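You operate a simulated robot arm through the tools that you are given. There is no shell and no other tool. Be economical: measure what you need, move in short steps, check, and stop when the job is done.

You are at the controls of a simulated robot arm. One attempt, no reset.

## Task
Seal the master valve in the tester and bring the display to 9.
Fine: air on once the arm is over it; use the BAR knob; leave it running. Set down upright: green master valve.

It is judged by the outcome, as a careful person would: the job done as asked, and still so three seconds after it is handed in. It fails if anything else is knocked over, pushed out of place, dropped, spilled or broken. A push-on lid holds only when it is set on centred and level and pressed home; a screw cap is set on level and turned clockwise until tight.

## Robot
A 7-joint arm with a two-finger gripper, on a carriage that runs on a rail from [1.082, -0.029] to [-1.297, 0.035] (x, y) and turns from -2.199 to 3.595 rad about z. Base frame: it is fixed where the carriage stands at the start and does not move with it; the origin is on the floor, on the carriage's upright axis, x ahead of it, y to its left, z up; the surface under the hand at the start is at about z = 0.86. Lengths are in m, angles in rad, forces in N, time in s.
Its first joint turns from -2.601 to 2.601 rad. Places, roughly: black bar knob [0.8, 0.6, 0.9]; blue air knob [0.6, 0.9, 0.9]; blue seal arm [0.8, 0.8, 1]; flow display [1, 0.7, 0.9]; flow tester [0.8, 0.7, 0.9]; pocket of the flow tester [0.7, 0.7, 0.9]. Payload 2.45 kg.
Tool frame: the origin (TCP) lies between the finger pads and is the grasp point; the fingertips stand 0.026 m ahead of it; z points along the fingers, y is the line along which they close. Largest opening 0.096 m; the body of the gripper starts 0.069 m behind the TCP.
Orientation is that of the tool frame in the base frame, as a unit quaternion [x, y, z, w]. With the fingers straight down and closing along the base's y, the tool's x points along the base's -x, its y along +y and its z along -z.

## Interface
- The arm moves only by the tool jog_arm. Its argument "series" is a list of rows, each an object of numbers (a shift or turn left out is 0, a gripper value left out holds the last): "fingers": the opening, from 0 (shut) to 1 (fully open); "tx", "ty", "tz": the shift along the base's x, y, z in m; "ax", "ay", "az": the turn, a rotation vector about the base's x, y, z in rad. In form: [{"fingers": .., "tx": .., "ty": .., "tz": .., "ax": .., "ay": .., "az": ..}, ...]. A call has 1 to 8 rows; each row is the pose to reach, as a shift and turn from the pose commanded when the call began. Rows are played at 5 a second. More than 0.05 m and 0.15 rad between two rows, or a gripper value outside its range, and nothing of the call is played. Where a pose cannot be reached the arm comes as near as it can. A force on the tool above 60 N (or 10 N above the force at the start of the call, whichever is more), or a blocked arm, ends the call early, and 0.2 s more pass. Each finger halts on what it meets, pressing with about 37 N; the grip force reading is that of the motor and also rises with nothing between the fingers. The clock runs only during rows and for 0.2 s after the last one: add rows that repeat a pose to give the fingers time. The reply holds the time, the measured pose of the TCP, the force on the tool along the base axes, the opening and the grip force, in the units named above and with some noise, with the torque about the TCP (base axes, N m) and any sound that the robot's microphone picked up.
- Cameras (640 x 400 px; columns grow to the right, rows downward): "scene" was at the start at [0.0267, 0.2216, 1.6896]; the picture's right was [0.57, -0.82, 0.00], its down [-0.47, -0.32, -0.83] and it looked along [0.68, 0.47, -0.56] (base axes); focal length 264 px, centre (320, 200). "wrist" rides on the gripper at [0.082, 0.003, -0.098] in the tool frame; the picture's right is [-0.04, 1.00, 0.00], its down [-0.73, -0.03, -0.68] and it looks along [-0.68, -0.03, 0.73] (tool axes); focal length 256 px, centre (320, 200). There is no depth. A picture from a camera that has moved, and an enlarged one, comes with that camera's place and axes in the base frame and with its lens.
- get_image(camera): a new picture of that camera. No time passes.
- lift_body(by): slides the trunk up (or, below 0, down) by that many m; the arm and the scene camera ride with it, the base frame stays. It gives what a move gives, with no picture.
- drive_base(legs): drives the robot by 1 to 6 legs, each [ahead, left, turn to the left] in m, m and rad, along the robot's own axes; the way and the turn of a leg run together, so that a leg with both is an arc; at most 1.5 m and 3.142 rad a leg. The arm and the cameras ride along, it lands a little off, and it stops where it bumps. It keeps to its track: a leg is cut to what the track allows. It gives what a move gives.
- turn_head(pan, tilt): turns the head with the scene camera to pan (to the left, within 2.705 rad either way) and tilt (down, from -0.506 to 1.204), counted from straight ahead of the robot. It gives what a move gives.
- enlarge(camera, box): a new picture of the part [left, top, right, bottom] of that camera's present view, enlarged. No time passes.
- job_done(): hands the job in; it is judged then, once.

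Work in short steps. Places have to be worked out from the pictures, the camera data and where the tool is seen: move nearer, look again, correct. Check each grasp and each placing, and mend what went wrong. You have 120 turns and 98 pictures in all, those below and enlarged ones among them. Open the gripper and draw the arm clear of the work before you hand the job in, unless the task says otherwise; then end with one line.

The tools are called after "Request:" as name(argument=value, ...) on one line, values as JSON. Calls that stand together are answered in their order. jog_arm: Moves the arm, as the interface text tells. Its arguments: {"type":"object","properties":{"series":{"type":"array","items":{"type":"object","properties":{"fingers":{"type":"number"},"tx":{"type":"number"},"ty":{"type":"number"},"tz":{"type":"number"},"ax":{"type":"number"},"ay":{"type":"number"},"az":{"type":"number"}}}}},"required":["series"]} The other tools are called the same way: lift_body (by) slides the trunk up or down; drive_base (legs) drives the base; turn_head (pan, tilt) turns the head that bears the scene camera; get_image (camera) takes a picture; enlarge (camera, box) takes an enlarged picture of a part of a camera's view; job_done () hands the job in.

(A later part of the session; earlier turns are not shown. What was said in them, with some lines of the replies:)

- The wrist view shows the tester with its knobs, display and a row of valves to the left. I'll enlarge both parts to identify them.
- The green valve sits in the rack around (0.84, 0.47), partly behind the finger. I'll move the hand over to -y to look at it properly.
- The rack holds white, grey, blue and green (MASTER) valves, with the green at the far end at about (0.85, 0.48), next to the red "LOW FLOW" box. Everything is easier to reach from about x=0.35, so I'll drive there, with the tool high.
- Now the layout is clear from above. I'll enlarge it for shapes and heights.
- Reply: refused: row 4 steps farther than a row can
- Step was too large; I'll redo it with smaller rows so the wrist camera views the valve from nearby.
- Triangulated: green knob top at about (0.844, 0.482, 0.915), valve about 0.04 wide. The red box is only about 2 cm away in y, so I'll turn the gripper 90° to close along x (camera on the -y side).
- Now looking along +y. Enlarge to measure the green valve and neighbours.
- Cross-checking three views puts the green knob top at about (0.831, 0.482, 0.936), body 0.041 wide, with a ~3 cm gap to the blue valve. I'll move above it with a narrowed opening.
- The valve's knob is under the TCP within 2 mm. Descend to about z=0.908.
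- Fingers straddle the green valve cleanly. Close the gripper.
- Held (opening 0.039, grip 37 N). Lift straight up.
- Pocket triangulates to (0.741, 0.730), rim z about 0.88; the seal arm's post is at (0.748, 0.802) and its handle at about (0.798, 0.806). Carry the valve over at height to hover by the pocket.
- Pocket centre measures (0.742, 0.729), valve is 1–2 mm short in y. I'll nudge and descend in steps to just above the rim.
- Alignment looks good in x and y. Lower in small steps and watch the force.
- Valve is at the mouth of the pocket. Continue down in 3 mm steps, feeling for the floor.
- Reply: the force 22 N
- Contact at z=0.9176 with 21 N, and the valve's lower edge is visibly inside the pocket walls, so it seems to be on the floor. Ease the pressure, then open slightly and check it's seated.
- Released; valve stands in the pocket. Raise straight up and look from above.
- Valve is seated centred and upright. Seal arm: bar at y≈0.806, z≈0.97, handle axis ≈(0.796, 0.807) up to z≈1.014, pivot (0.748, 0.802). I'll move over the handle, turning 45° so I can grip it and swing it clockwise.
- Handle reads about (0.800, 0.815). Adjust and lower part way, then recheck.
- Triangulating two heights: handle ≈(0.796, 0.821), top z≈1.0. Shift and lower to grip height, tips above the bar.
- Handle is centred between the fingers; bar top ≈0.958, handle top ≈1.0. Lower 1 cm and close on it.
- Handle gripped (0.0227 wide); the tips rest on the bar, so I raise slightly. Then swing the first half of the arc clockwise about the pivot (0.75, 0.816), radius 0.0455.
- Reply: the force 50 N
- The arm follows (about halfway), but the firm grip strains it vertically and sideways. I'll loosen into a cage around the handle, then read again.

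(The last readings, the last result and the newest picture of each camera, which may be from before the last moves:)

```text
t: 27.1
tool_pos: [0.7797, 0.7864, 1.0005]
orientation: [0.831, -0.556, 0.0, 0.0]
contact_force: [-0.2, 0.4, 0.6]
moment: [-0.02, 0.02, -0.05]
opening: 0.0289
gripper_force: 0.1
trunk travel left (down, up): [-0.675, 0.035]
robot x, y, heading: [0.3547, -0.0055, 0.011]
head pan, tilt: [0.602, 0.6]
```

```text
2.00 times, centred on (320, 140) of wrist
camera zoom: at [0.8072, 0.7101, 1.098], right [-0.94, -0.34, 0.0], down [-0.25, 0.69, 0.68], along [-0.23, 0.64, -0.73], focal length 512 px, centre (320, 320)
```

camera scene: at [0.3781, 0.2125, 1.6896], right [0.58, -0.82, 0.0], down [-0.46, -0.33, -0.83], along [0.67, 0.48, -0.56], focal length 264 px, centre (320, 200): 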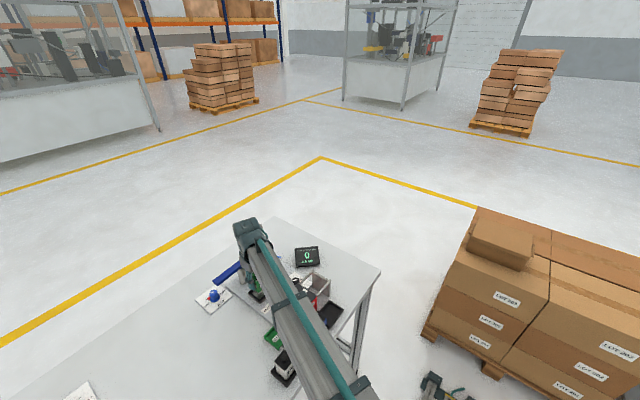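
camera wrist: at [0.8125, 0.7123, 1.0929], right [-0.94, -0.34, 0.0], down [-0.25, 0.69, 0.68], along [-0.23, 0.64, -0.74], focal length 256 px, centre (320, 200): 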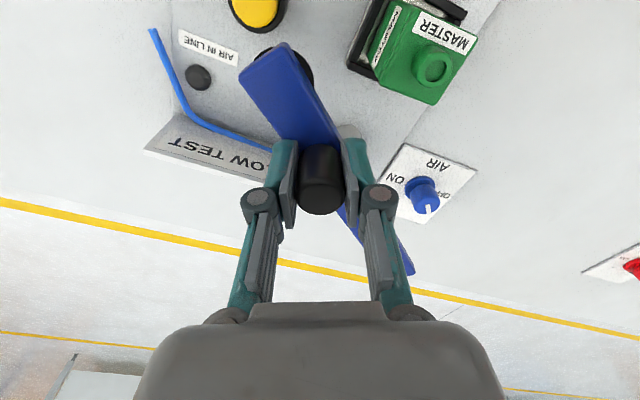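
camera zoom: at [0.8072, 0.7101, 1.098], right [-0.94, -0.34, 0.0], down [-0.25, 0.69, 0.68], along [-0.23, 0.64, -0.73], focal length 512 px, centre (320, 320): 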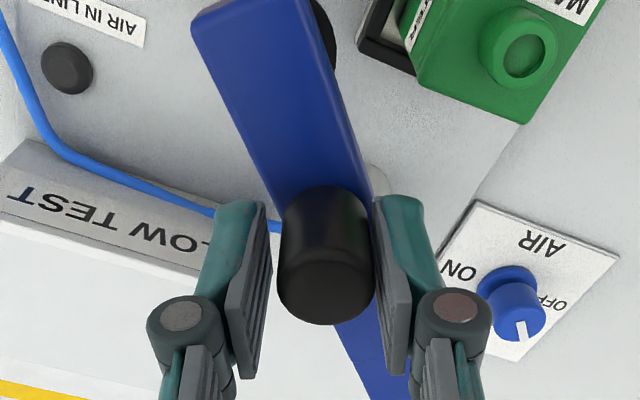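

Caged with no load. Continue the arc, checking near the end.

Request:
jog_arm(series=[{"tx": -0.004, "ty": -0.004, "az": -0.08}, {"tx": -0.011, "ty": -0.0095, "az": -0.15}, {"tx": -0.02, "ty": -0.0138, "az": -0.22}, {"tx": -0.03, "ty": -0.016, "az": -0.3}, {"tx": -0.03, "ty": -0.016, "az": -0.3}])

Request:
get_image(camera="wrist")

Request:
enlarge(camera="scene", box=[190, 220, 320, 310])

```text
t: 28.3
tool_pos: [0.7505, 0.7701, 1.0001]
orientation: [0.738, -0.674, 0.0, 0.0]
contact_force: [0.4, 0.1, -0.2]
moment: [0.02, -0.02, -0.02]
opening: 0.0288
gripper_force: 0.0
trunk travel left (down, up): [-0.675, 0.035]
robot x, y, heading: [0.3564, -0.0148, 0.01]
head pan, tilt: [0.602, 0.6]
```

```text
56 pictures are left
camera wrist: at [0.7543, 0.6881, 1.0974], right [-1.0, -0.05, 0.0], down [-0.04, 0.73, 0.68], along [-0.03, 0.68, -0.73], focal length 256 px, centre (320, 200)
```

wrist: 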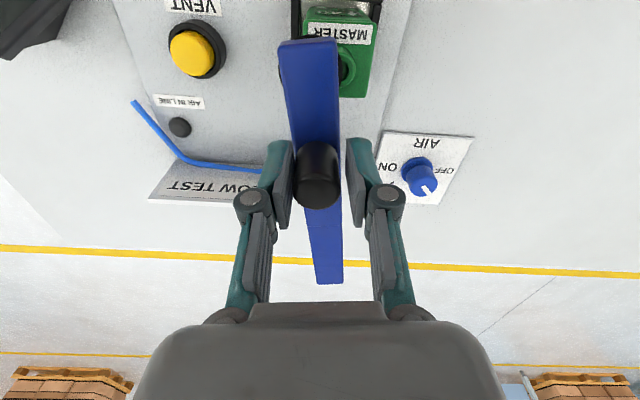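

```text
4.44 times, centred on (255, 265) of scene
camera zoom: at [0.3781, 0.2124, 1.6896], right [0.58, -0.82, 0.0], down [-0.46, -0.33, -0.83], along [0.67, 0.48, -0.56], focal length 1174 px, centre (609, -89)
```

zoom: 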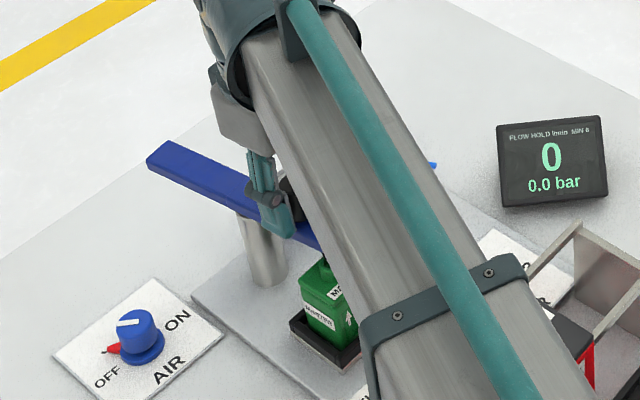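

Nearly there; the bar still points a few degrees to +x of the valve. Nudge on in small steps watching the force.

Request:
jog_arm(series=[{"tx": -0.004, "az": -0.04}, {"tx": -0.008, "az": -0.08}, {"tx": -0.008, "az": -0.08}])

Request:
get_image(camera="wrist")

```text
t: 29.1
tool_pos: [0.7408, 0.7706, 1.0021]
orientation: [0.711, -0.703, 0.0, 0.0]
contact_force: [0.8, 0.3, -0.1]
moment: [-0.01, -0.03, -0.01]
opening: 0.0283
gripper_force: 0.0
trunk travel left (down, up): [-0.675, 0.035]
robot x, y, heading: [0.3556, -0.0081, 0.01]
head pan, tilt: [0.602, 0.6]
```

```text
54 pictures are left
camera wrist: at [0.7393, 0.6883, 1.0983], right [-1.0, 0.03, 0.0], down [0.02, 0.73, 0.68], along [0.02, 0.68, -0.73], focal length 256 px, centre (320, 200)
```

wrist: 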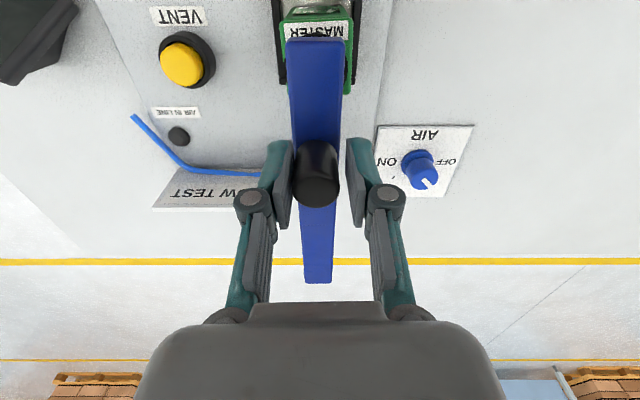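

The bar now lies over the valve. Push 3 mm more to feel whether there's a stop/detent.

Request:
jog_arm(series=[{"tx": -0.0015}, {"tx": -0.003}, {"tx": -0.003}])

Request:
enlarge(camera="wrist", box=[240, 0, 400, 220])

```text
t: 29.9
tool_pos: [0.7395, 0.77, 1.0005]
orientation: [0.711, -0.703, 0.0, 0.0]
contact_force: [5.9, -1.2, 0.5]
moment: [-0.05, -0.16, 0.03]
opening: 0.032
gripper_force: 2.4
trunk travel left (down, up): [-0.675, 0.035]
robot x, y, heading: [0.3511, -0.0064, 0.011]
head pan, tilt: [0.602, 0.6]
```

```text
1.82 times, centred on (320, 110) of wrist
camera zoom: at [0.7371, 0.6884, 1.0981], right [-1.0, 0.03, 0.0], down [0.02, 0.73, 0.68], along [0.02, 0.68, -0.73], focal length 465 px, centre (320, 364)
```

zoom: 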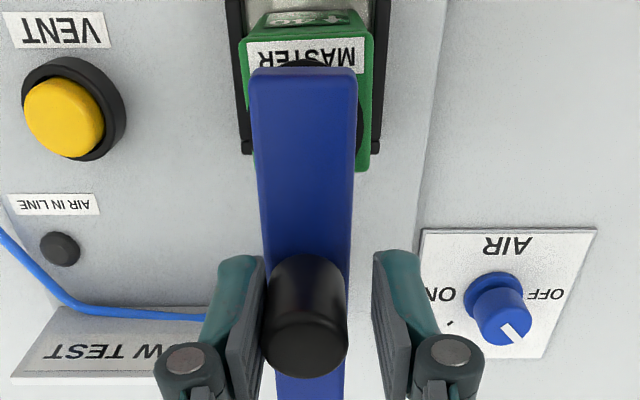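

There's a stop: the seal arm is home over the valve. Back off and rise, then head toward a viewpoint on the AIR knob (≈(0.640, 0.842)).

Request:
jog_arm(series=[{"tx": 0.004, "fingers": 0.4}, {"tx": 0.004, "fingers": 0.4}, {"tx": 0.004, "tz": 0.04, "fingers": 0.4}, {"tx": 0.004, "tz": 0.08}, {"tx": -0.03, "tz": 0.1, "ty": -0.02}, {"tx": -0.07, "tz": 0.1, "ty": -0.02}, {"tx": -0.1, "tz": 0.1, "ty": -0.01}, {"tx": -0.1, "tz": 0.1, "ty": -0.01}])

Request:
get_image(camera="wrist")

Request:
enlarge(camera="scene", box=[190, 220, 360, 340])

```text
t: 31.7
tool_pos: [0.6369, 0.7589, 1.1011]
orientation: [0.711, -0.704, -0.001, 0.001]
contact_force: [-0.2, 0.2, -0.7]
moment: [0.01, 0.0, 0.0]
opening: 0.0389
gripper_force: 0.1
trunk travel left (down, up): [-0.675, 0.035]
robot x, y, heading: [0.355, -0.0059, 0.015]
head pan, tilt: [0.602, 0.6]
```

```text
52 pictures are left
camera wrist: at [0.634, 0.6769, 1.1977], right [-1.0, 0.03, 0.0], down [0.02, 0.73, 0.68], along [0.02, 0.68, -0.73], focal length 256 px, centre (320, 200)
```

wrist: 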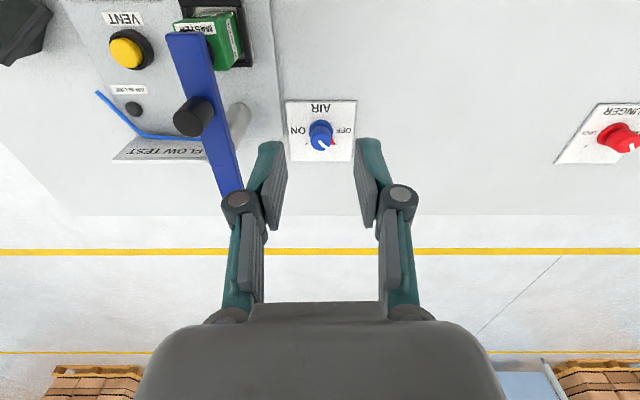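

```text
3.33 times, centred on (275, 280) of scene
camera zoom: at [0.3782, 0.2123, 1.6896], right [0.58, -0.82, 0.0], down [-0.46, -0.33, -0.83], along [0.67, 0.48, -0.56], focal length 880 px, centre (470, -67)
```

zoom: 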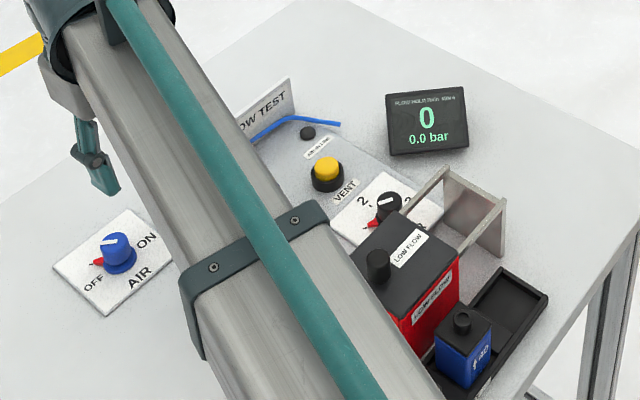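

Request:
enlarge(camera="wrist", box=[275, 90, 375, 170])

```text
5.00 times, centred on (325, 130) of wrist
camera zoom: at [0.634, 0.6769, 1.1977], right [-1.0, 0.03, 0.0], down [0.02, 0.73, 0.68], along [0.02, 0.68, -0.73], focal length 1280 px, centre (295, 550)
```

zoom: 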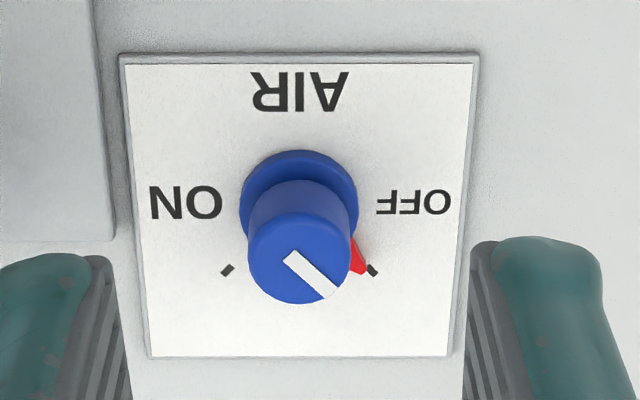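

AIR knob centre ≈(0.638, 0.851), top z≈0.90; it points to OFF (-x+y) and ON is 90° clockwise from above. I'll move over it with the gripper pre-turned +45°.

Request:
jog_arm(series=[{"ty": 0.016, "az": 0.13}, {"ty": 0.032, "az": 0.26}, {"ty": 0.048, "az": 0.39, "tz": -0.02}, {"ty": 0.064, "az": 0.52, "tz": -0.05}, {"ty": 0.08, "az": 0.65, "tz": -0.08}, {"ty": 0.092, "tx": 0.001, "az": 0.78, "tz": -0.1}, {"ty": 0.092, "tx": 0.001, "az": 0.78, "tz": -0.13}, {"ty": 0.092, "tx": 0.001, "az": 0.78, "tz": -0.13}])

Request:
get_image(camera="wrist")

```text
t: 33.5
tool_pos: [0.6386, 0.8517, 0.9678]
orientation: [0.925, -0.379, 0.0, 0.0]
contact_force: [-0.3, 0.4, 0.5]
moment: [0.01, 0.01, -0.01]
opening: 0.0385
gripper_force: 0.0
trunk travel left (down, up): [-0.675, 0.035]
robot x, y, heading: [0.3508, -0.0081, 0.015]
head pan, tilt: [0.602, 0.6]
```

```text
49 pictures are left
camera wrist: at [0.6948, 0.7911, 1.0664], right [-0.73, -0.68, 0.0], down [-0.5, 0.54, 0.68], along [-0.46, 0.5, -0.73], focal length 256 px, centre (320, 200)
```

wrist: 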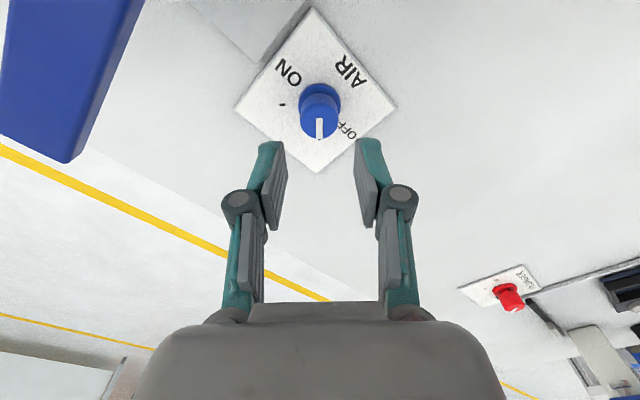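

Knob is at (0.640, 0.851). Descend around it.

Request:
jog_arm(series=[{"tx": 0.001, "tz": -0.03}, {"tx": 0.001, "tz": -0.05}, {"tx": 0.001, "tz": -0.064}, {"tx": 0.001, "tz": -0.064}])

Request:
get_image(camera="wrist")

```text
t: 34.5
tool_pos: [0.6393, 0.8524, 0.9055]
orientation: [0.925, -0.381, 0.0, 0.001]
contact_force: [0.2, 0.3, 0.6]
moment: [-0.03, -0.04, 0.0]
opening: 0.0382
gripper_force: 0.1
trunk travel left (down, up): [-0.675, 0.035]
robot x, y, heading: [0.3507, -0.0111, 0.007]
head pan, tilt: [0.602, 0.6]
```

```text
48 pictures are left
camera wrist: at [0.6953, 0.7912, 1.0031], right [-0.73, -0.68, 0.0], down [-0.5, 0.54, 0.68], along [-0.46, 0.5, -0.73], focal length 256 px, centre (320, 200)
```

wrist: 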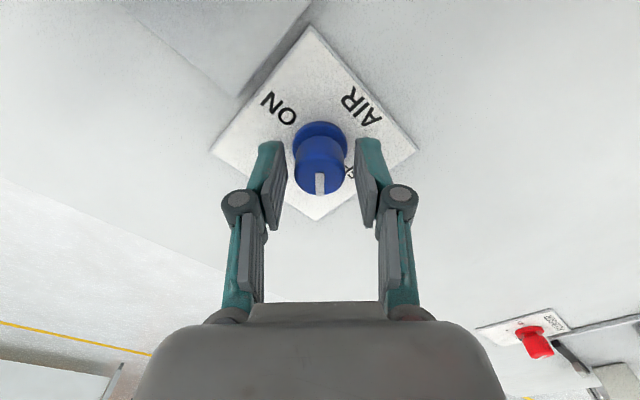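

Centred on the knob. Close, then start turning clockwise.

Request:
jog_arm(series=[{"fingers": 0.15}, {"fingers": 0.15}, {"fingers": 0.15}, {"az": -0.14}, {"az": -0.28}, {"az": -0.42}, {"az": -0.56}, {"az": -0.7}])

Request:
get_image(camera="wrist")

```text
t: 36.3
tool_pos: [0.6387, 0.8509, 0.9048]
orientation: [0.738, -0.675, 0.0, 0.002]
contact_force: [-13.2, -21.5, -10.1]
moment: [0.3, 0.46, 0.05]
opening: 0.027
gripper_force: 44.4
trunk travel left (down, up): [-0.675, 0.035]
robot x, y, heading: [0.3591, -0.011, 0.012]
head pan, tilt: [0.602, 0.6]
```

```text
47 pictures are left
camera wrist: at [0.6425, 0.7692, 1.0034], right [-1.0, -0.05, 0.0], down [-0.04, 0.74, 0.68], along [-0.03, 0.68, -0.74], focal length 256 px, centre (320, 200)
```

wrist: 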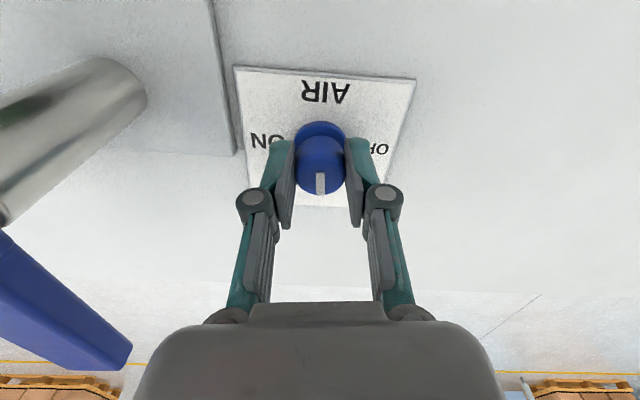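

The knob turns with the gripper. Continue to 90°.

Request:
jog_arm(series=[{"az": -0.14}, {"az": -0.28}, {"az": -0.42}, {"az": -0.56}, {"az": -0.7}, {"az": -0.83}, {"az": -0.87}, {"az": -0.87}])

Request:
enlarge(camera="scene", box=[190, 220, 360, 340])

Request:
get_image(camera="wrist")

```text
t: 38.1
tool_pos: [0.6368, 0.8525, 0.9066]
orientation: [-0.385, 0.923, -0.001, -0.003]
contact_force: [-29.4, -17.7, -18.9]
moment: [-0.5, 0.69, 0.0]
opening: 0.027
gripper_force: 45.0
trunk travel left (down, up): [-0.675, 0.035]
robot x, y, heading: [0.3537, -0.0088, 0.014]
head pan, tilt: [0.602, 0.6]
```

```text
3.33 times, centred on (275, 280) of scene
camera zoom: at [0.3754, 0.2128, 1.6896], right [0.58, -0.82, 0.0], down [-0.46, -0.33, -0.83], along [0.67, 0.48, -0.56], focal length 880 px, centre (470, -67)
```

zoom: 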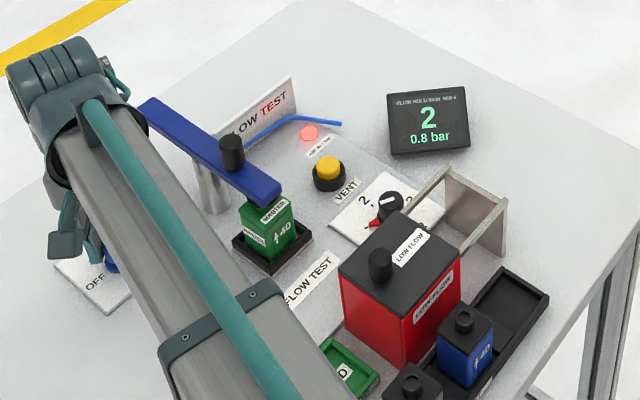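

```text
45 pictures are left
camera wrist: at [0.5778, 0.7963, 1.004], right [-0.68, 0.73, 0.0], down [0.54, 0.5, 0.67], along [0.49, 0.46, -0.74], focal length 256 px, centre (320, 200)
```

wrist: 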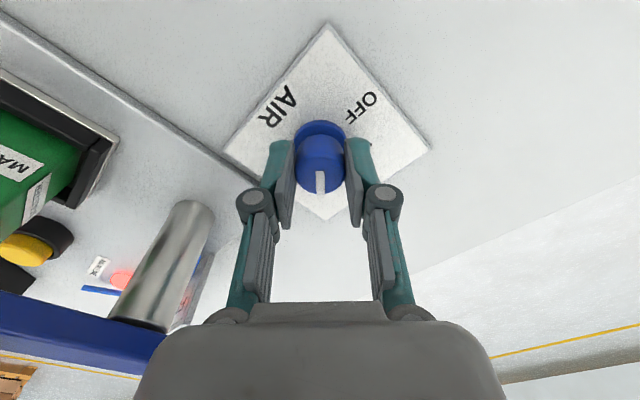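

AIR is on: the in-line lamp is lit and the display reads 2 at 0.8 bar. Release and rise.

Request:
jog_arm(series=[{"fingers": 0.4}, {"fingers": 0.4}, {"fingers": 0.4}, {"tz": 0.04}, {"tz": 0.08}, {"tz": 0.12}, {"tz": 0.16}, {"tz": 0.19}])

Request:
enlarge(camera="wrist", box=[220, 40, 420, 240])

```text
t: 39.9
tool_pos: [0.6411, 0.8511, 1.097]
orientation: [-0.386, 0.923, 0.0, 0.0]
contact_force: [-0.3, 0.0, 0.1]
moment: [-0.01, 0.01, 0.01]
opening: 0.0387
gripper_force: 0.0
trunk travel left (down, up): [-0.675, 0.035]
robot x, y, heading: [0.3538, -0.0086, 0.009]
head pan, tilt: [0.602, 0.6]
```

```text
2.00 times, centred on (320, 140) of wrist
camera zoom: at [0.5829, 0.7957, 1.1947], right [-0.68, 0.73, 0.0], down [0.54, 0.5, 0.68], along [0.5, 0.46, -0.73], focal length 512 px, centre (320, 320)
```

zoom: 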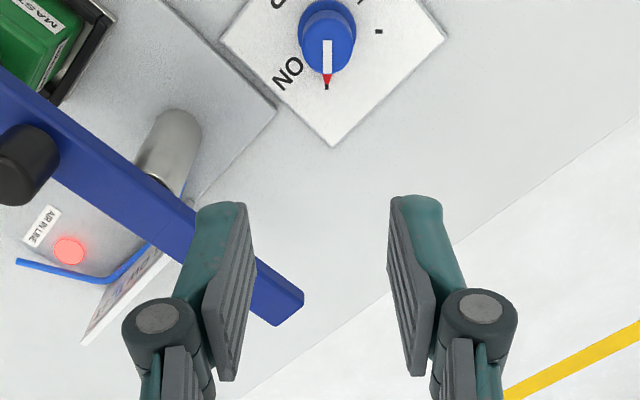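

Pointer is on the ON tick. Now the BAR knob (≈(0.842, 0.626)); I'll travel at height, turn back to closing along x, and look from the -y side.

Request:
jog_arm(series=[{"tx": 0.026, "ty": -0.04, "az": 0.11}, {"tx": 0.052, "ty": -0.08, "az": 0.22}, {"tx": 0.078, "ty": -0.12, "az": 0.33}, {"tx": 0.104, "ty": -0.16, "az": 0.44}, {"tx": 0.13, "ty": -0.2, "az": 0.55}, {"tx": 0.156, "ty": -0.24, "az": 0.66}, {"tx": 0.182, "ty": -0.275, "az": 0.77}, {"tx": 0.201, "ty": -0.3, "az": 0.785}])

Request:
get_image(camera="wrist")

Request:
enlarge(camera="wrist", box=[260, 80, 400, 190])

Request:
enlarge(camera="scene", box=[270, 230, 350, 300])

```text
t: 41.7
tool_pos: [0.8429, 0.549, 1.0987]
orientation: [0.71, -0.704, 0.0, 0.0]
contact_force: [-0.6, 0.1, 0.4]
moment: [0.0, -0.01, -0.01]
opening: 0.0383
gripper_force: 0.1
trunk travel left (down, up): [-0.675, 0.035]
robot x, y, heading: [0.3578, -0.0084, 0.012]
head pan, tilt: [0.602, 0.6]
```

```text
43 pictures are left
camera wrist: at [0.8405, 0.4687, 1.1957], right [-1.0, 0.03, 0.0], down [0.02, 0.73, 0.68], along [0.02, 0.68, -0.73], focal length 256 px, centre (320, 200)
```

wrist: 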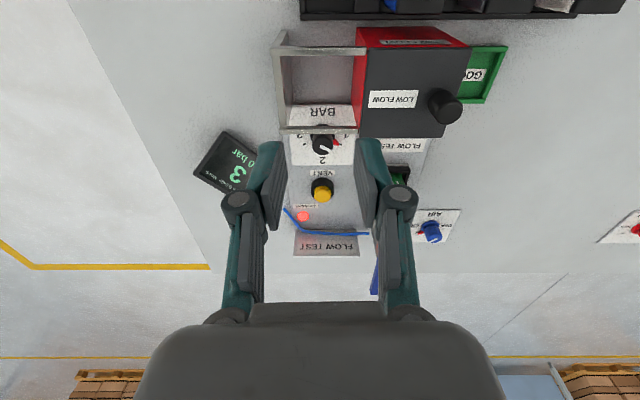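

```text
3.64 times, centred on (330, 135) of wrist
camera zoom: at [0.8405, 0.4687, 1.1957], right [-1.0, 0.03, 0.0], down [0.02, 0.73, 0.68], along [0.02, 0.68, -0.73], focal length 931 px, centre (284, 436)
```

zoom: 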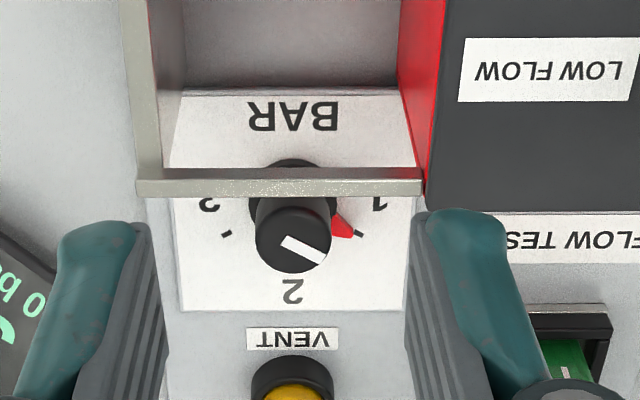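

```text
5.71 times, centred on (310, 265) of scene
camera zoom: at [0.3782, 0.2121, 1.6897], right [0.58, -0.82, 0.0], down [-0.46, -0.33, -0.83], along [0.67, 0.48, -0.56], focal length 1509 px, centre (377, -171)
```

zoom: 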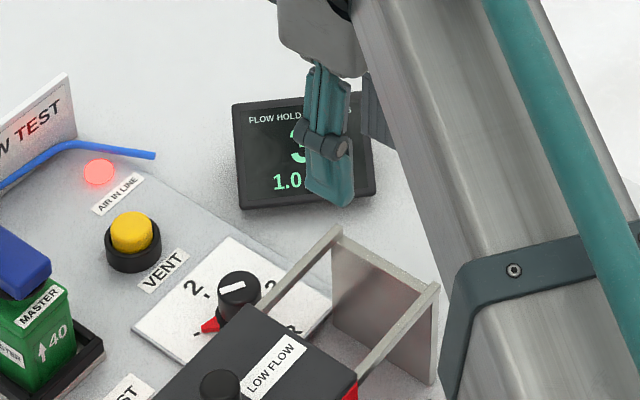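

Display now 3 at 1.0 bar (pointer on 1 at ~143°, 3 is at ~37°, clockwise). Knob centre ≈(0.8425, 0.646), top ≈0.902; the rail at y≈0.60 clears. I'll pre-turn +60° over the knob and come partway down.

Request:
jog_arm(series=[{"ty": 0.03, "az": 0.15}, {"ty": 0.06, "az": 0.3}, {"ty": 0.097, "az": 0.45}, {"ty": 0.097, "az": 0.6}, {"ty": 0.097, "az": 0.75}, {"ty": 0.097, "az": 0.9, "tz": -0.04}, {"ty": 0.097, "az": 1.05, "tz": -0.08}, {"ty": 0.097, "az": 1.05, "tz": -0.12}])

Request:
get_image(camera="wrist")

Request:
enlarge(camera="scene", box=[250, 230, 350, 310])

```text
t: 43.5
tool_pos: [0.8437, 0.6493, 0.9771]
orientation: [0.967, -0.254, 0.0, -0.001]
contact_force: [-0.6, 0.0, -0.3]
moment: [0.01, -0.01, 0.0]
opening: 0.0385
gripper_force: 0.1
trunk travel left (down, up): [-0.675, 0.035]
robot x, y, heading: [0.3532, -0.0075, 0.018]
head pan, tilt: [0.602, 0.6]
```

```text
40 pictures are left
camera wrist: at [0.9128, 0.6054, 1.0741], right [-0.53, -0.85, 0.0], down [-0.62, 0.39, 0.68], along [-0.58, 0.36, -0.73], focal length 256 px, centre (320, 200)
```

wrist: 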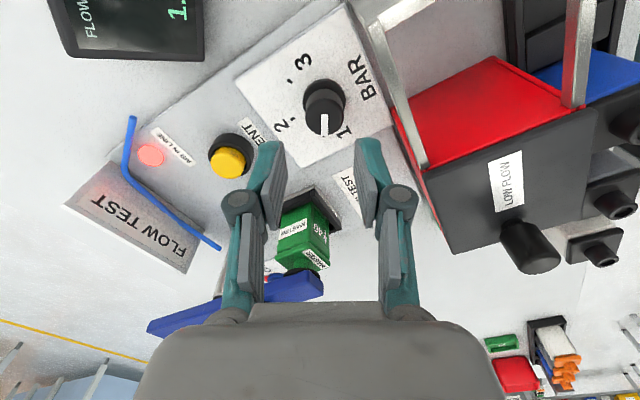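

```text
5.00 times, centred on (300, 270) of scene
camera zoom: at [0.3782, 0.2126, 1.6896], right [0.58, -0.82, 0.0], down [-0.46, -0.33, -0.83], along [0.67, 0.48, -0.57], focal length 1320 px, centre (420, -150)
```

zoom: 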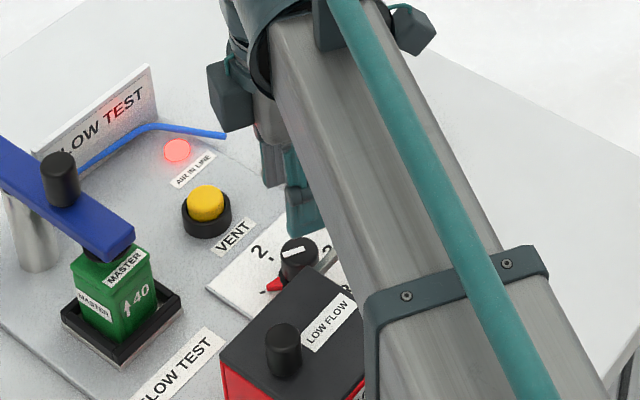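

Knob at (0.843, 0.645). Shift slightly and descend around it.

Request:
jog_arm(series=[{"ty": -0.003, "tz": -0.03}, {"ty": -0.003, "tz": -0.055}, {"ty": -0.003, "tz": -0.071}, {"ty": -0.003, "tz": -0.071}])

Request:
get_image(camera="wrist")

```text
t: 44.5
tool_pos: [0.8411, 0.646, 0.9039]
orientation: [0.967, -0.254, 0.0, 0.0]
contact_force: [-1.0, -0.5, -0.9]
moment: [0.04, -0.03, -0.01]
opening: 0.0384
gripper_force: 0.1
trunk travel left (down, up): [-0.675, 0.035]
robot x, y, heading: [0.3553, -0.0076, 0.011]
head pan, tilt: [0.602, 0.6]
```

```text
38 pictures are left
camera wrist: at [0.9114, 0.6031, 1.0013], right [-0.53, -0.85, 0.0], down [-0.62, 0.39, 0.68], along [-0.58, 0.36, -0.73], focal length 256 px, centre (320, 200)
```

wrist: 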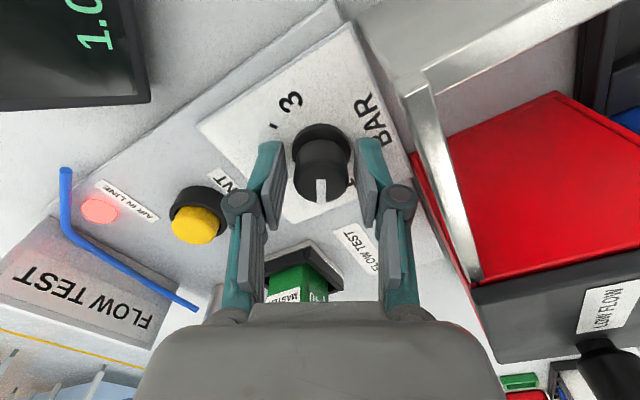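

Good alignment and clear of the rail. Close and turn clockwise about 40° first, then read the display.

Request:
jog_arm(series=[{"fingers": 0.15}, {"fingers": 0.15}, {"fingers": 0.15}, {"az": -0.14}, {"az": -0.28}, {"az": -0.42}, {"az": -0.56}, {"az": -0.7}])

Request:
get_image(camera="wrist")

Request:
enlarge(camera="scene", box=[250, 230, 350, 310])

```text
t: 46.3
tool_pos: [0.8421, 0.6463, 0.9039]
orientation: [0.82, -0.572, 0.0, 0.002]
contact_force: [-1.1, -11.7, -17.7]
moment: [0.75, 0.41, -0.02]
opening: 0.0275
gripper_force: 45.0
trunk travel left (down, up): [-0.675, 0.035]
robot x, y, heading: [0.3566, -0.0066, 0.012]
head pan, tilt: [0.602, 0.6]
```

```text
37 pictures are left
camera wrist: at [0.8674, 0.5686, 1.0014], right [-0.95, -0.31, 0.0], down [-0.22, 0.7, 0.68], along [-0.21, 0.64, -0.74], focal length 256 px, centre (320, 200)
```

wrist: 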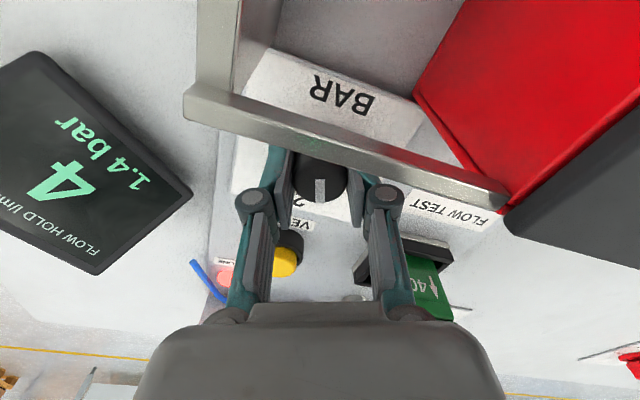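

```text
5.00 times, centred on (300, 270) of scene
camera zoom: at [0.3794, 0.2127, 1.6894], right [0.58, -0.82, 0.0], down [-0.46, -0.33, -0.82], along [0.67, 0.48, -0.57], focal length 1320 px, centre (420, -150)
```

zoom: 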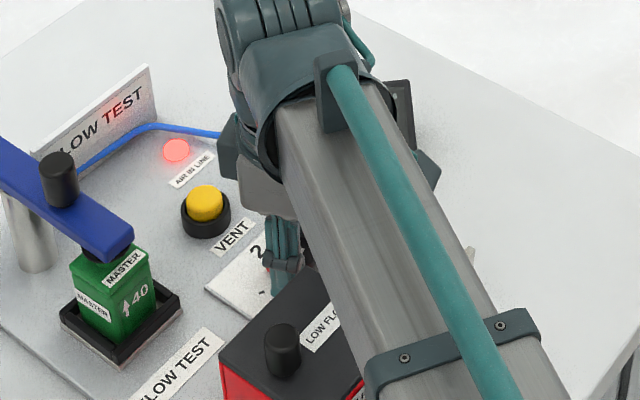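

Display visible in the wrist view: 4 at 1.4 bar, possibly still settling. Wait a bit and re-read.

Request:
jog_arm(series=[{}, {}, {}, {}, {}, {}, {}, {}])

Request:
enlarge(camera="wrist", box=[0, 40, 360, 280])

```text
t: 48.1
tool_pos: [0.8416, 0.6466, 0.9034]
orientation: [0.821, -0.57, 0.0, 0.001]
contact_force: [-2.7, -19.2, -28.6]
moment: [-0.38, -0.15, -0.01]
opening: 0.0272
gripper_force: 44.6
trunk travel left (down, up): [-0.675, 0.035]
robot x, y, heading: [0.3525, -0.0097, 0.01]
head pan, tilt: [0.602, 0.6]
```

```text
1.67 times, centred on (180, 160) of wrist
camera zoom: at [0.8678, 0.5688, 1.0015], right [-0.95, -0.31, 0.0], down [-0.23, 0.7, 0.68], along [-0.21, 0.64, -0.74], focal length 427 px, centre (553, 267)
```

zoom: 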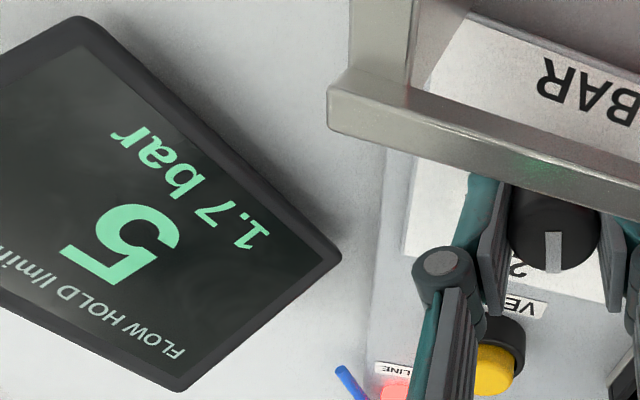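

1.7 bar gives 5 (about 3 per bar, ~53° per bar), so 9 should come near 3.0 bar: about 1.1 rad more. Turn 1.0 rad, keep clear of the red box's knob.

Request:
jog_arm(series=[{"az": -0.13}, {"az": -0.26}, {"az": -0.39}, {"az": -0.52}, {"az": -0.65}, {"az": -0.78}, {"az": -0.91}, {"az": -1.0}])

Request:
jog_arm(series=[{}, {}, {}, {}, {}, {}, {}, {}])

Request:
get_image(camera="wrist")

Request:
get_image(camera="scene")

```text
t: 49.9
tool_pos: [0.8431, 0.6477, 0.9038]
orientation: [-0.446, 0.895, 0.0, -0.001]
contact_force: [8.3, -19.3, -28.4]
moment: [-0.9, 0.37, 0.04]
opening: 0.027
gripper_force: 45.3
trunk travel left (down, up): [-0.675, 0.035]
robot x, y, heading: [0.3529, -0.0144, 0.012]
head pan, tilt: [0.602, 0.6]
```

```text
t: 51.7
tool_pos: [0.8439, 0.6464, 0.9041]
orientation: [-0.447, 0.894, -0.001, 0.0]
contact_force: [9.1, -16.9, -25.2]
moment: [-0.39, -0.42, 0.01]
opening: 0.0273
gripper_force: 45.2
trunk travel left (down, up): [-0.675, 0.035]
robot x, y, heading: [0.3536, -0.0103, 0.012]
head pan, tilt: [0.602, 0.6]
```

```text
34 pictures are left
camera wrist: at [0.7915, 0.5829, 1.0015], right [-0.77, 0.63, 0.0], down [0.46, 0.57, 0.68], along [0.43, 0.52, -0.73], focal length 256 px, centre (320, 200)
```

wrist: 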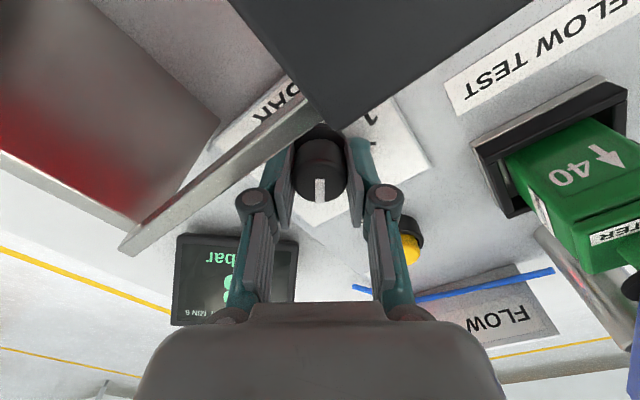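

```text
33 pictures are left
camera scene: at [0.3809, 0.213, 1.6894], right [0.58, -0.82, 0.0], down [-0.46, -0.33, -0.82], along [0.67, 0.48, -0.57], focal length 264 px, centre (320, 200)
```

scene: 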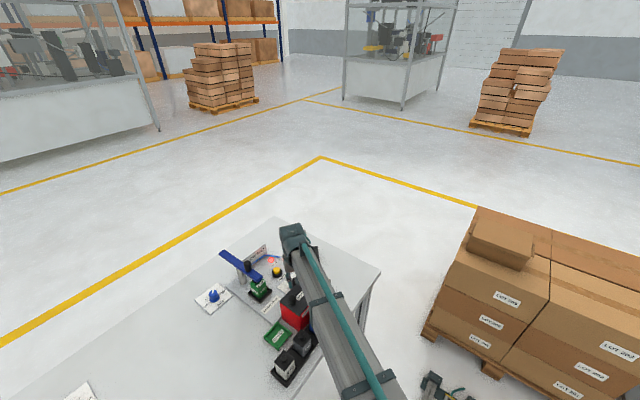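

Request:
enlarge(camera="wrist", box=[160, 220, 320, 340])

```text
3.33 times, centred on (240, 280) of wrist
camera zoom: at [0.7915, 0.5829, 1.0015], right [-0.77, 0.63, 0.0], down [0.46, 0.57, 0.68], along [0.43, 0.52, -0.73], focal length 853 px, centre (587, -67)
```

zoom: 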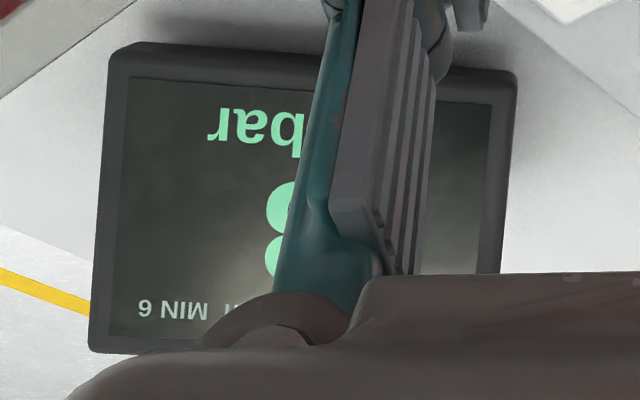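

It looks like 8 (~2.8 bar). Turn 0.18 rad more, wait, then release and raise to read the display.

Request:
jog_arm(series=[{"az": -0.06}, {"az": -0.12}, {"az": -0.18}, {"az": -0.18}, {"az": -0.18, "fingers": 0.4}, {"az": -0.18, "fingers": 0.4}, {"az": -0.18, "fingers": 0.4}, {"az": -0.18, "fingers": 0.4}])

Request:
jog_arm(series=[{"tz": 0.04}, {"tz": 0.08}, {"tz": 0.12}, {"tz": 0.16}, {"tz": 0.19, "az": 0.1}, {"tz": 0.19, "ty": -0.05, "az": 0.2}, {"tz": 0.19, "ty": -0.1, "az": 0.3}, {"tz": 0.19, "ty": -0.1, "az": 0.3}])

Request:
get_image(camera="wrist")

```text
t: 53.5
tool_pos: [0.8396, 0.6473, 0.9049]
orientation: [-0.365, 0.931, 0.0, 0.0]
contact_force: [-0.4, 0.3, 0.4]
moment: [0.0, 0.0, 0.01]
opening: 0.0384
gripper_force: 0.0
trunk travel left (down, up): [-0.675, 0.035]
robot x, y, heading: [0.3539, -0.013, 0.015]
head pan, tilt: [0.602, 0.6]
```

```text
t: 55.3
tool_pos: [0.8424, 0.546, 1.095]
orientation: [-0.5, 0.866, 0.0, 0.0]
contact_force: [-0.9, 0.0, 0.1]
moment: [-0.05, 0.0, 0.02]
opening: 0.0386
gripper_force: 0.0
trunk travel left (down, up): [-0.675, 0.035]
robot x, y, heading: [0.3521, -0.0095, 0.014]
head pan, tilt: [0.602, 0.6]
```

```text
31 pictures are left
camera wrist: at [0.7986, 0.4764, 1.1917], right [-0.85, 0.53, 0.0], down [0.39, 0.62, 0.68], along [0.36, 0.57, -0.73], focal length 256 px, centre (320, 200)
```

wrist: 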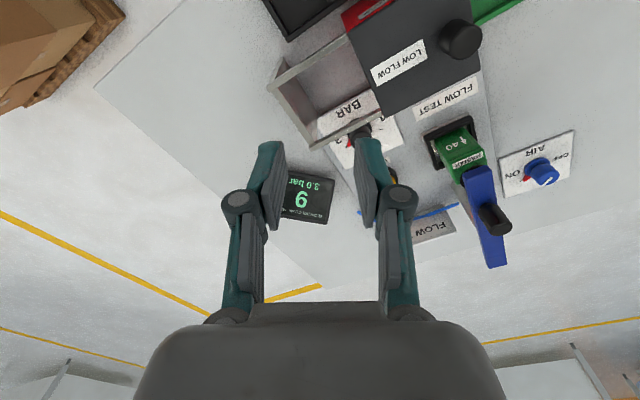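

Reads 3.0 bar; enlarge to make sure of the digit (it's inverted in this view).

Request:
enlarge(camera="wrist", box=[260, 150, 380, 230])

Request:
enlarge(camera="scene", box=[190, 220, 360, 340])

```text
5.00 times, centred on (320, 190) of wrist
camera zoom: at [0.7986, 0.4764, 1.1917], right [-0.85, 0.53, 0.0], down [0.39, 0.62, 0.68], along [0.36, 0.57, -0.73], focal length 1280 px, centre (320, 250)
```

zoom: 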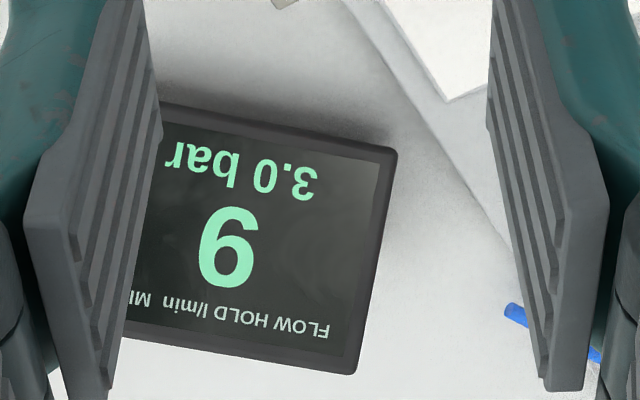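

```text
3.33 times, centred on (275, 280) of scene
camera zoom: at [0.3781, 0.2125, 1.6896], right [0.58, -0.82, 0.0], down [-0.46, -0.33, -0.83], along [0.67, 0.48, -0.56], focal length 880 px, centre (470, -67)
```

zoom: 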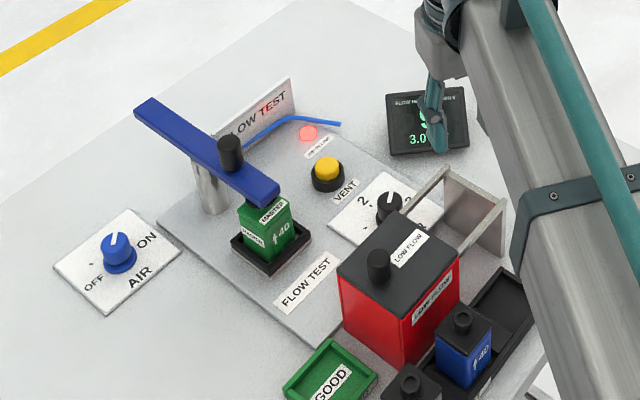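

Move the arm clear of the table and read the display upright with the scene camera.

Request:
jog_arm(series=[{"tz": 0.03, "ty": -0.04}, {"tz": 0.06, "ty": -0.08}, {"tz": 0.09, "ty": -0.12}, {"tz": 0.1, "ty": -0.16}, {"tz": 0.1, "ty": -0.2}, {"tz": 0.1, "ty": -0.2}, {"tz": 0.1, "ty": -0.2}, {"tz": 0.1, "ty": -0.2}])

Request:
enlarge(camera="scene", box=[190, 220, 360, 340])

Request:
get_image(camera="scene")

```text
t: 57.1
tool_pos: [0.8432, 0.3493, 1.1906]
orientation: [-0.5, 0.866, -0.001, 0.0]
contact_force: [-1.4, 0.2, -0.3]
moment: [-0.02, -0.01, -0.01]
opening: 0.0384
gripper_force: 0.0
trunk travel left (down, up): [-0.675, 0.035]
robot x, y, heading: [0.354, -0.0078, 0.016]
head pan, tilt: [0.602, 0.6]
```

```text
3.33 times, centred on (275, 280) of scene
camera zoom: at [0.3781, 0.2122, 1.6896], right [0.58, -0.82, 0.0], down [-0.46, -0.33, -0.83], along [0.67, 0.48, -0.56], focal length 880 px, centre (470, -67)
```

zoom: 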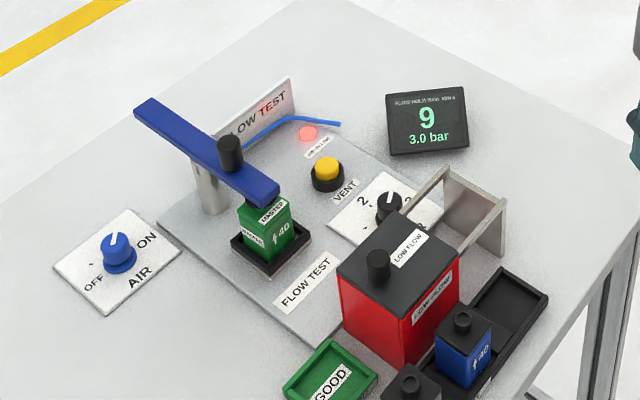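

```text
27 pictures are left
camera scene: at [0.3781, 0.2122, 1.6896], right [0.58, -0.82, 0.0], down [-0.46, -0.33, -0.83], along [0.67, 0.48, -0.56], focal length 264 px, centre (320, 200)
```

scene: 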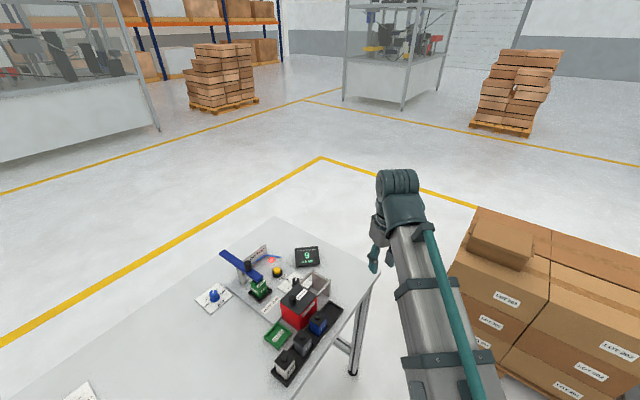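

The display shows a clear 9 at 3.0 bar, with the valve sealed and air on. I'll open the gripper and wait a little to confirm it holds.

Request:
jog_arm(series=[{"fingers": 0.9}, {}, {}, {}, {}, {}, {}, {}])

Request:
enlarge(camera="scene", box=[190, 220, 360, 340])

```text
t: 58.9
tool_pos: [0.8431, 0.3484, 1.1915]
orientation: [-0.5, 0.866, -0.001, 0.001]
contact_force: [-0.3, -0.1, 0.2]
moment: [0.02, -0.01, -0.01]
opening: 0.0864
gripper_force: 0.1
trunk travel left (down, up): [-0.675, 0.035]
robot x, y, heading: [0.3513, -0.0086, 0.012]
head pan, tilt: [0.602, 0.6]
```

```text
3.33 times, centred on (275, 280) of scene
camera zoom: at [0.378, 0.2124, 1.6896], right [0.58, -0.82, 0.0], down [-0.46, -0.33, -0.83], along [0.67, 0.48, -0.56], focal length 880 px, centre (470, -67)
```

zoom: 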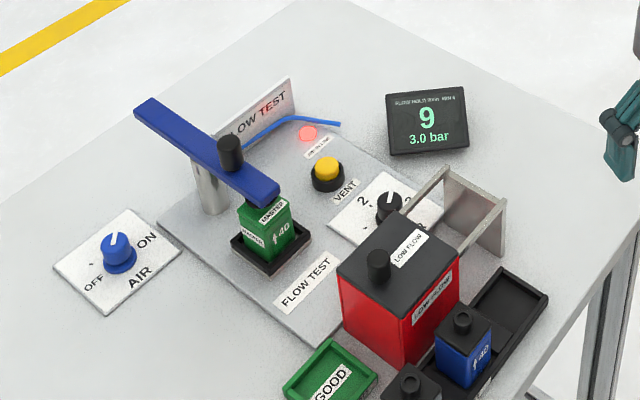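

The reading is stable at 9 and nothing else was disturbed, so I'm handing in.

Request:
job_done()

```text
The job is handed in.
```

The green master valve is upright in the tester pocket with the seal arm over it, the air is on and left running, and the display held at 9 (3.0 bar) when I handed the job in.
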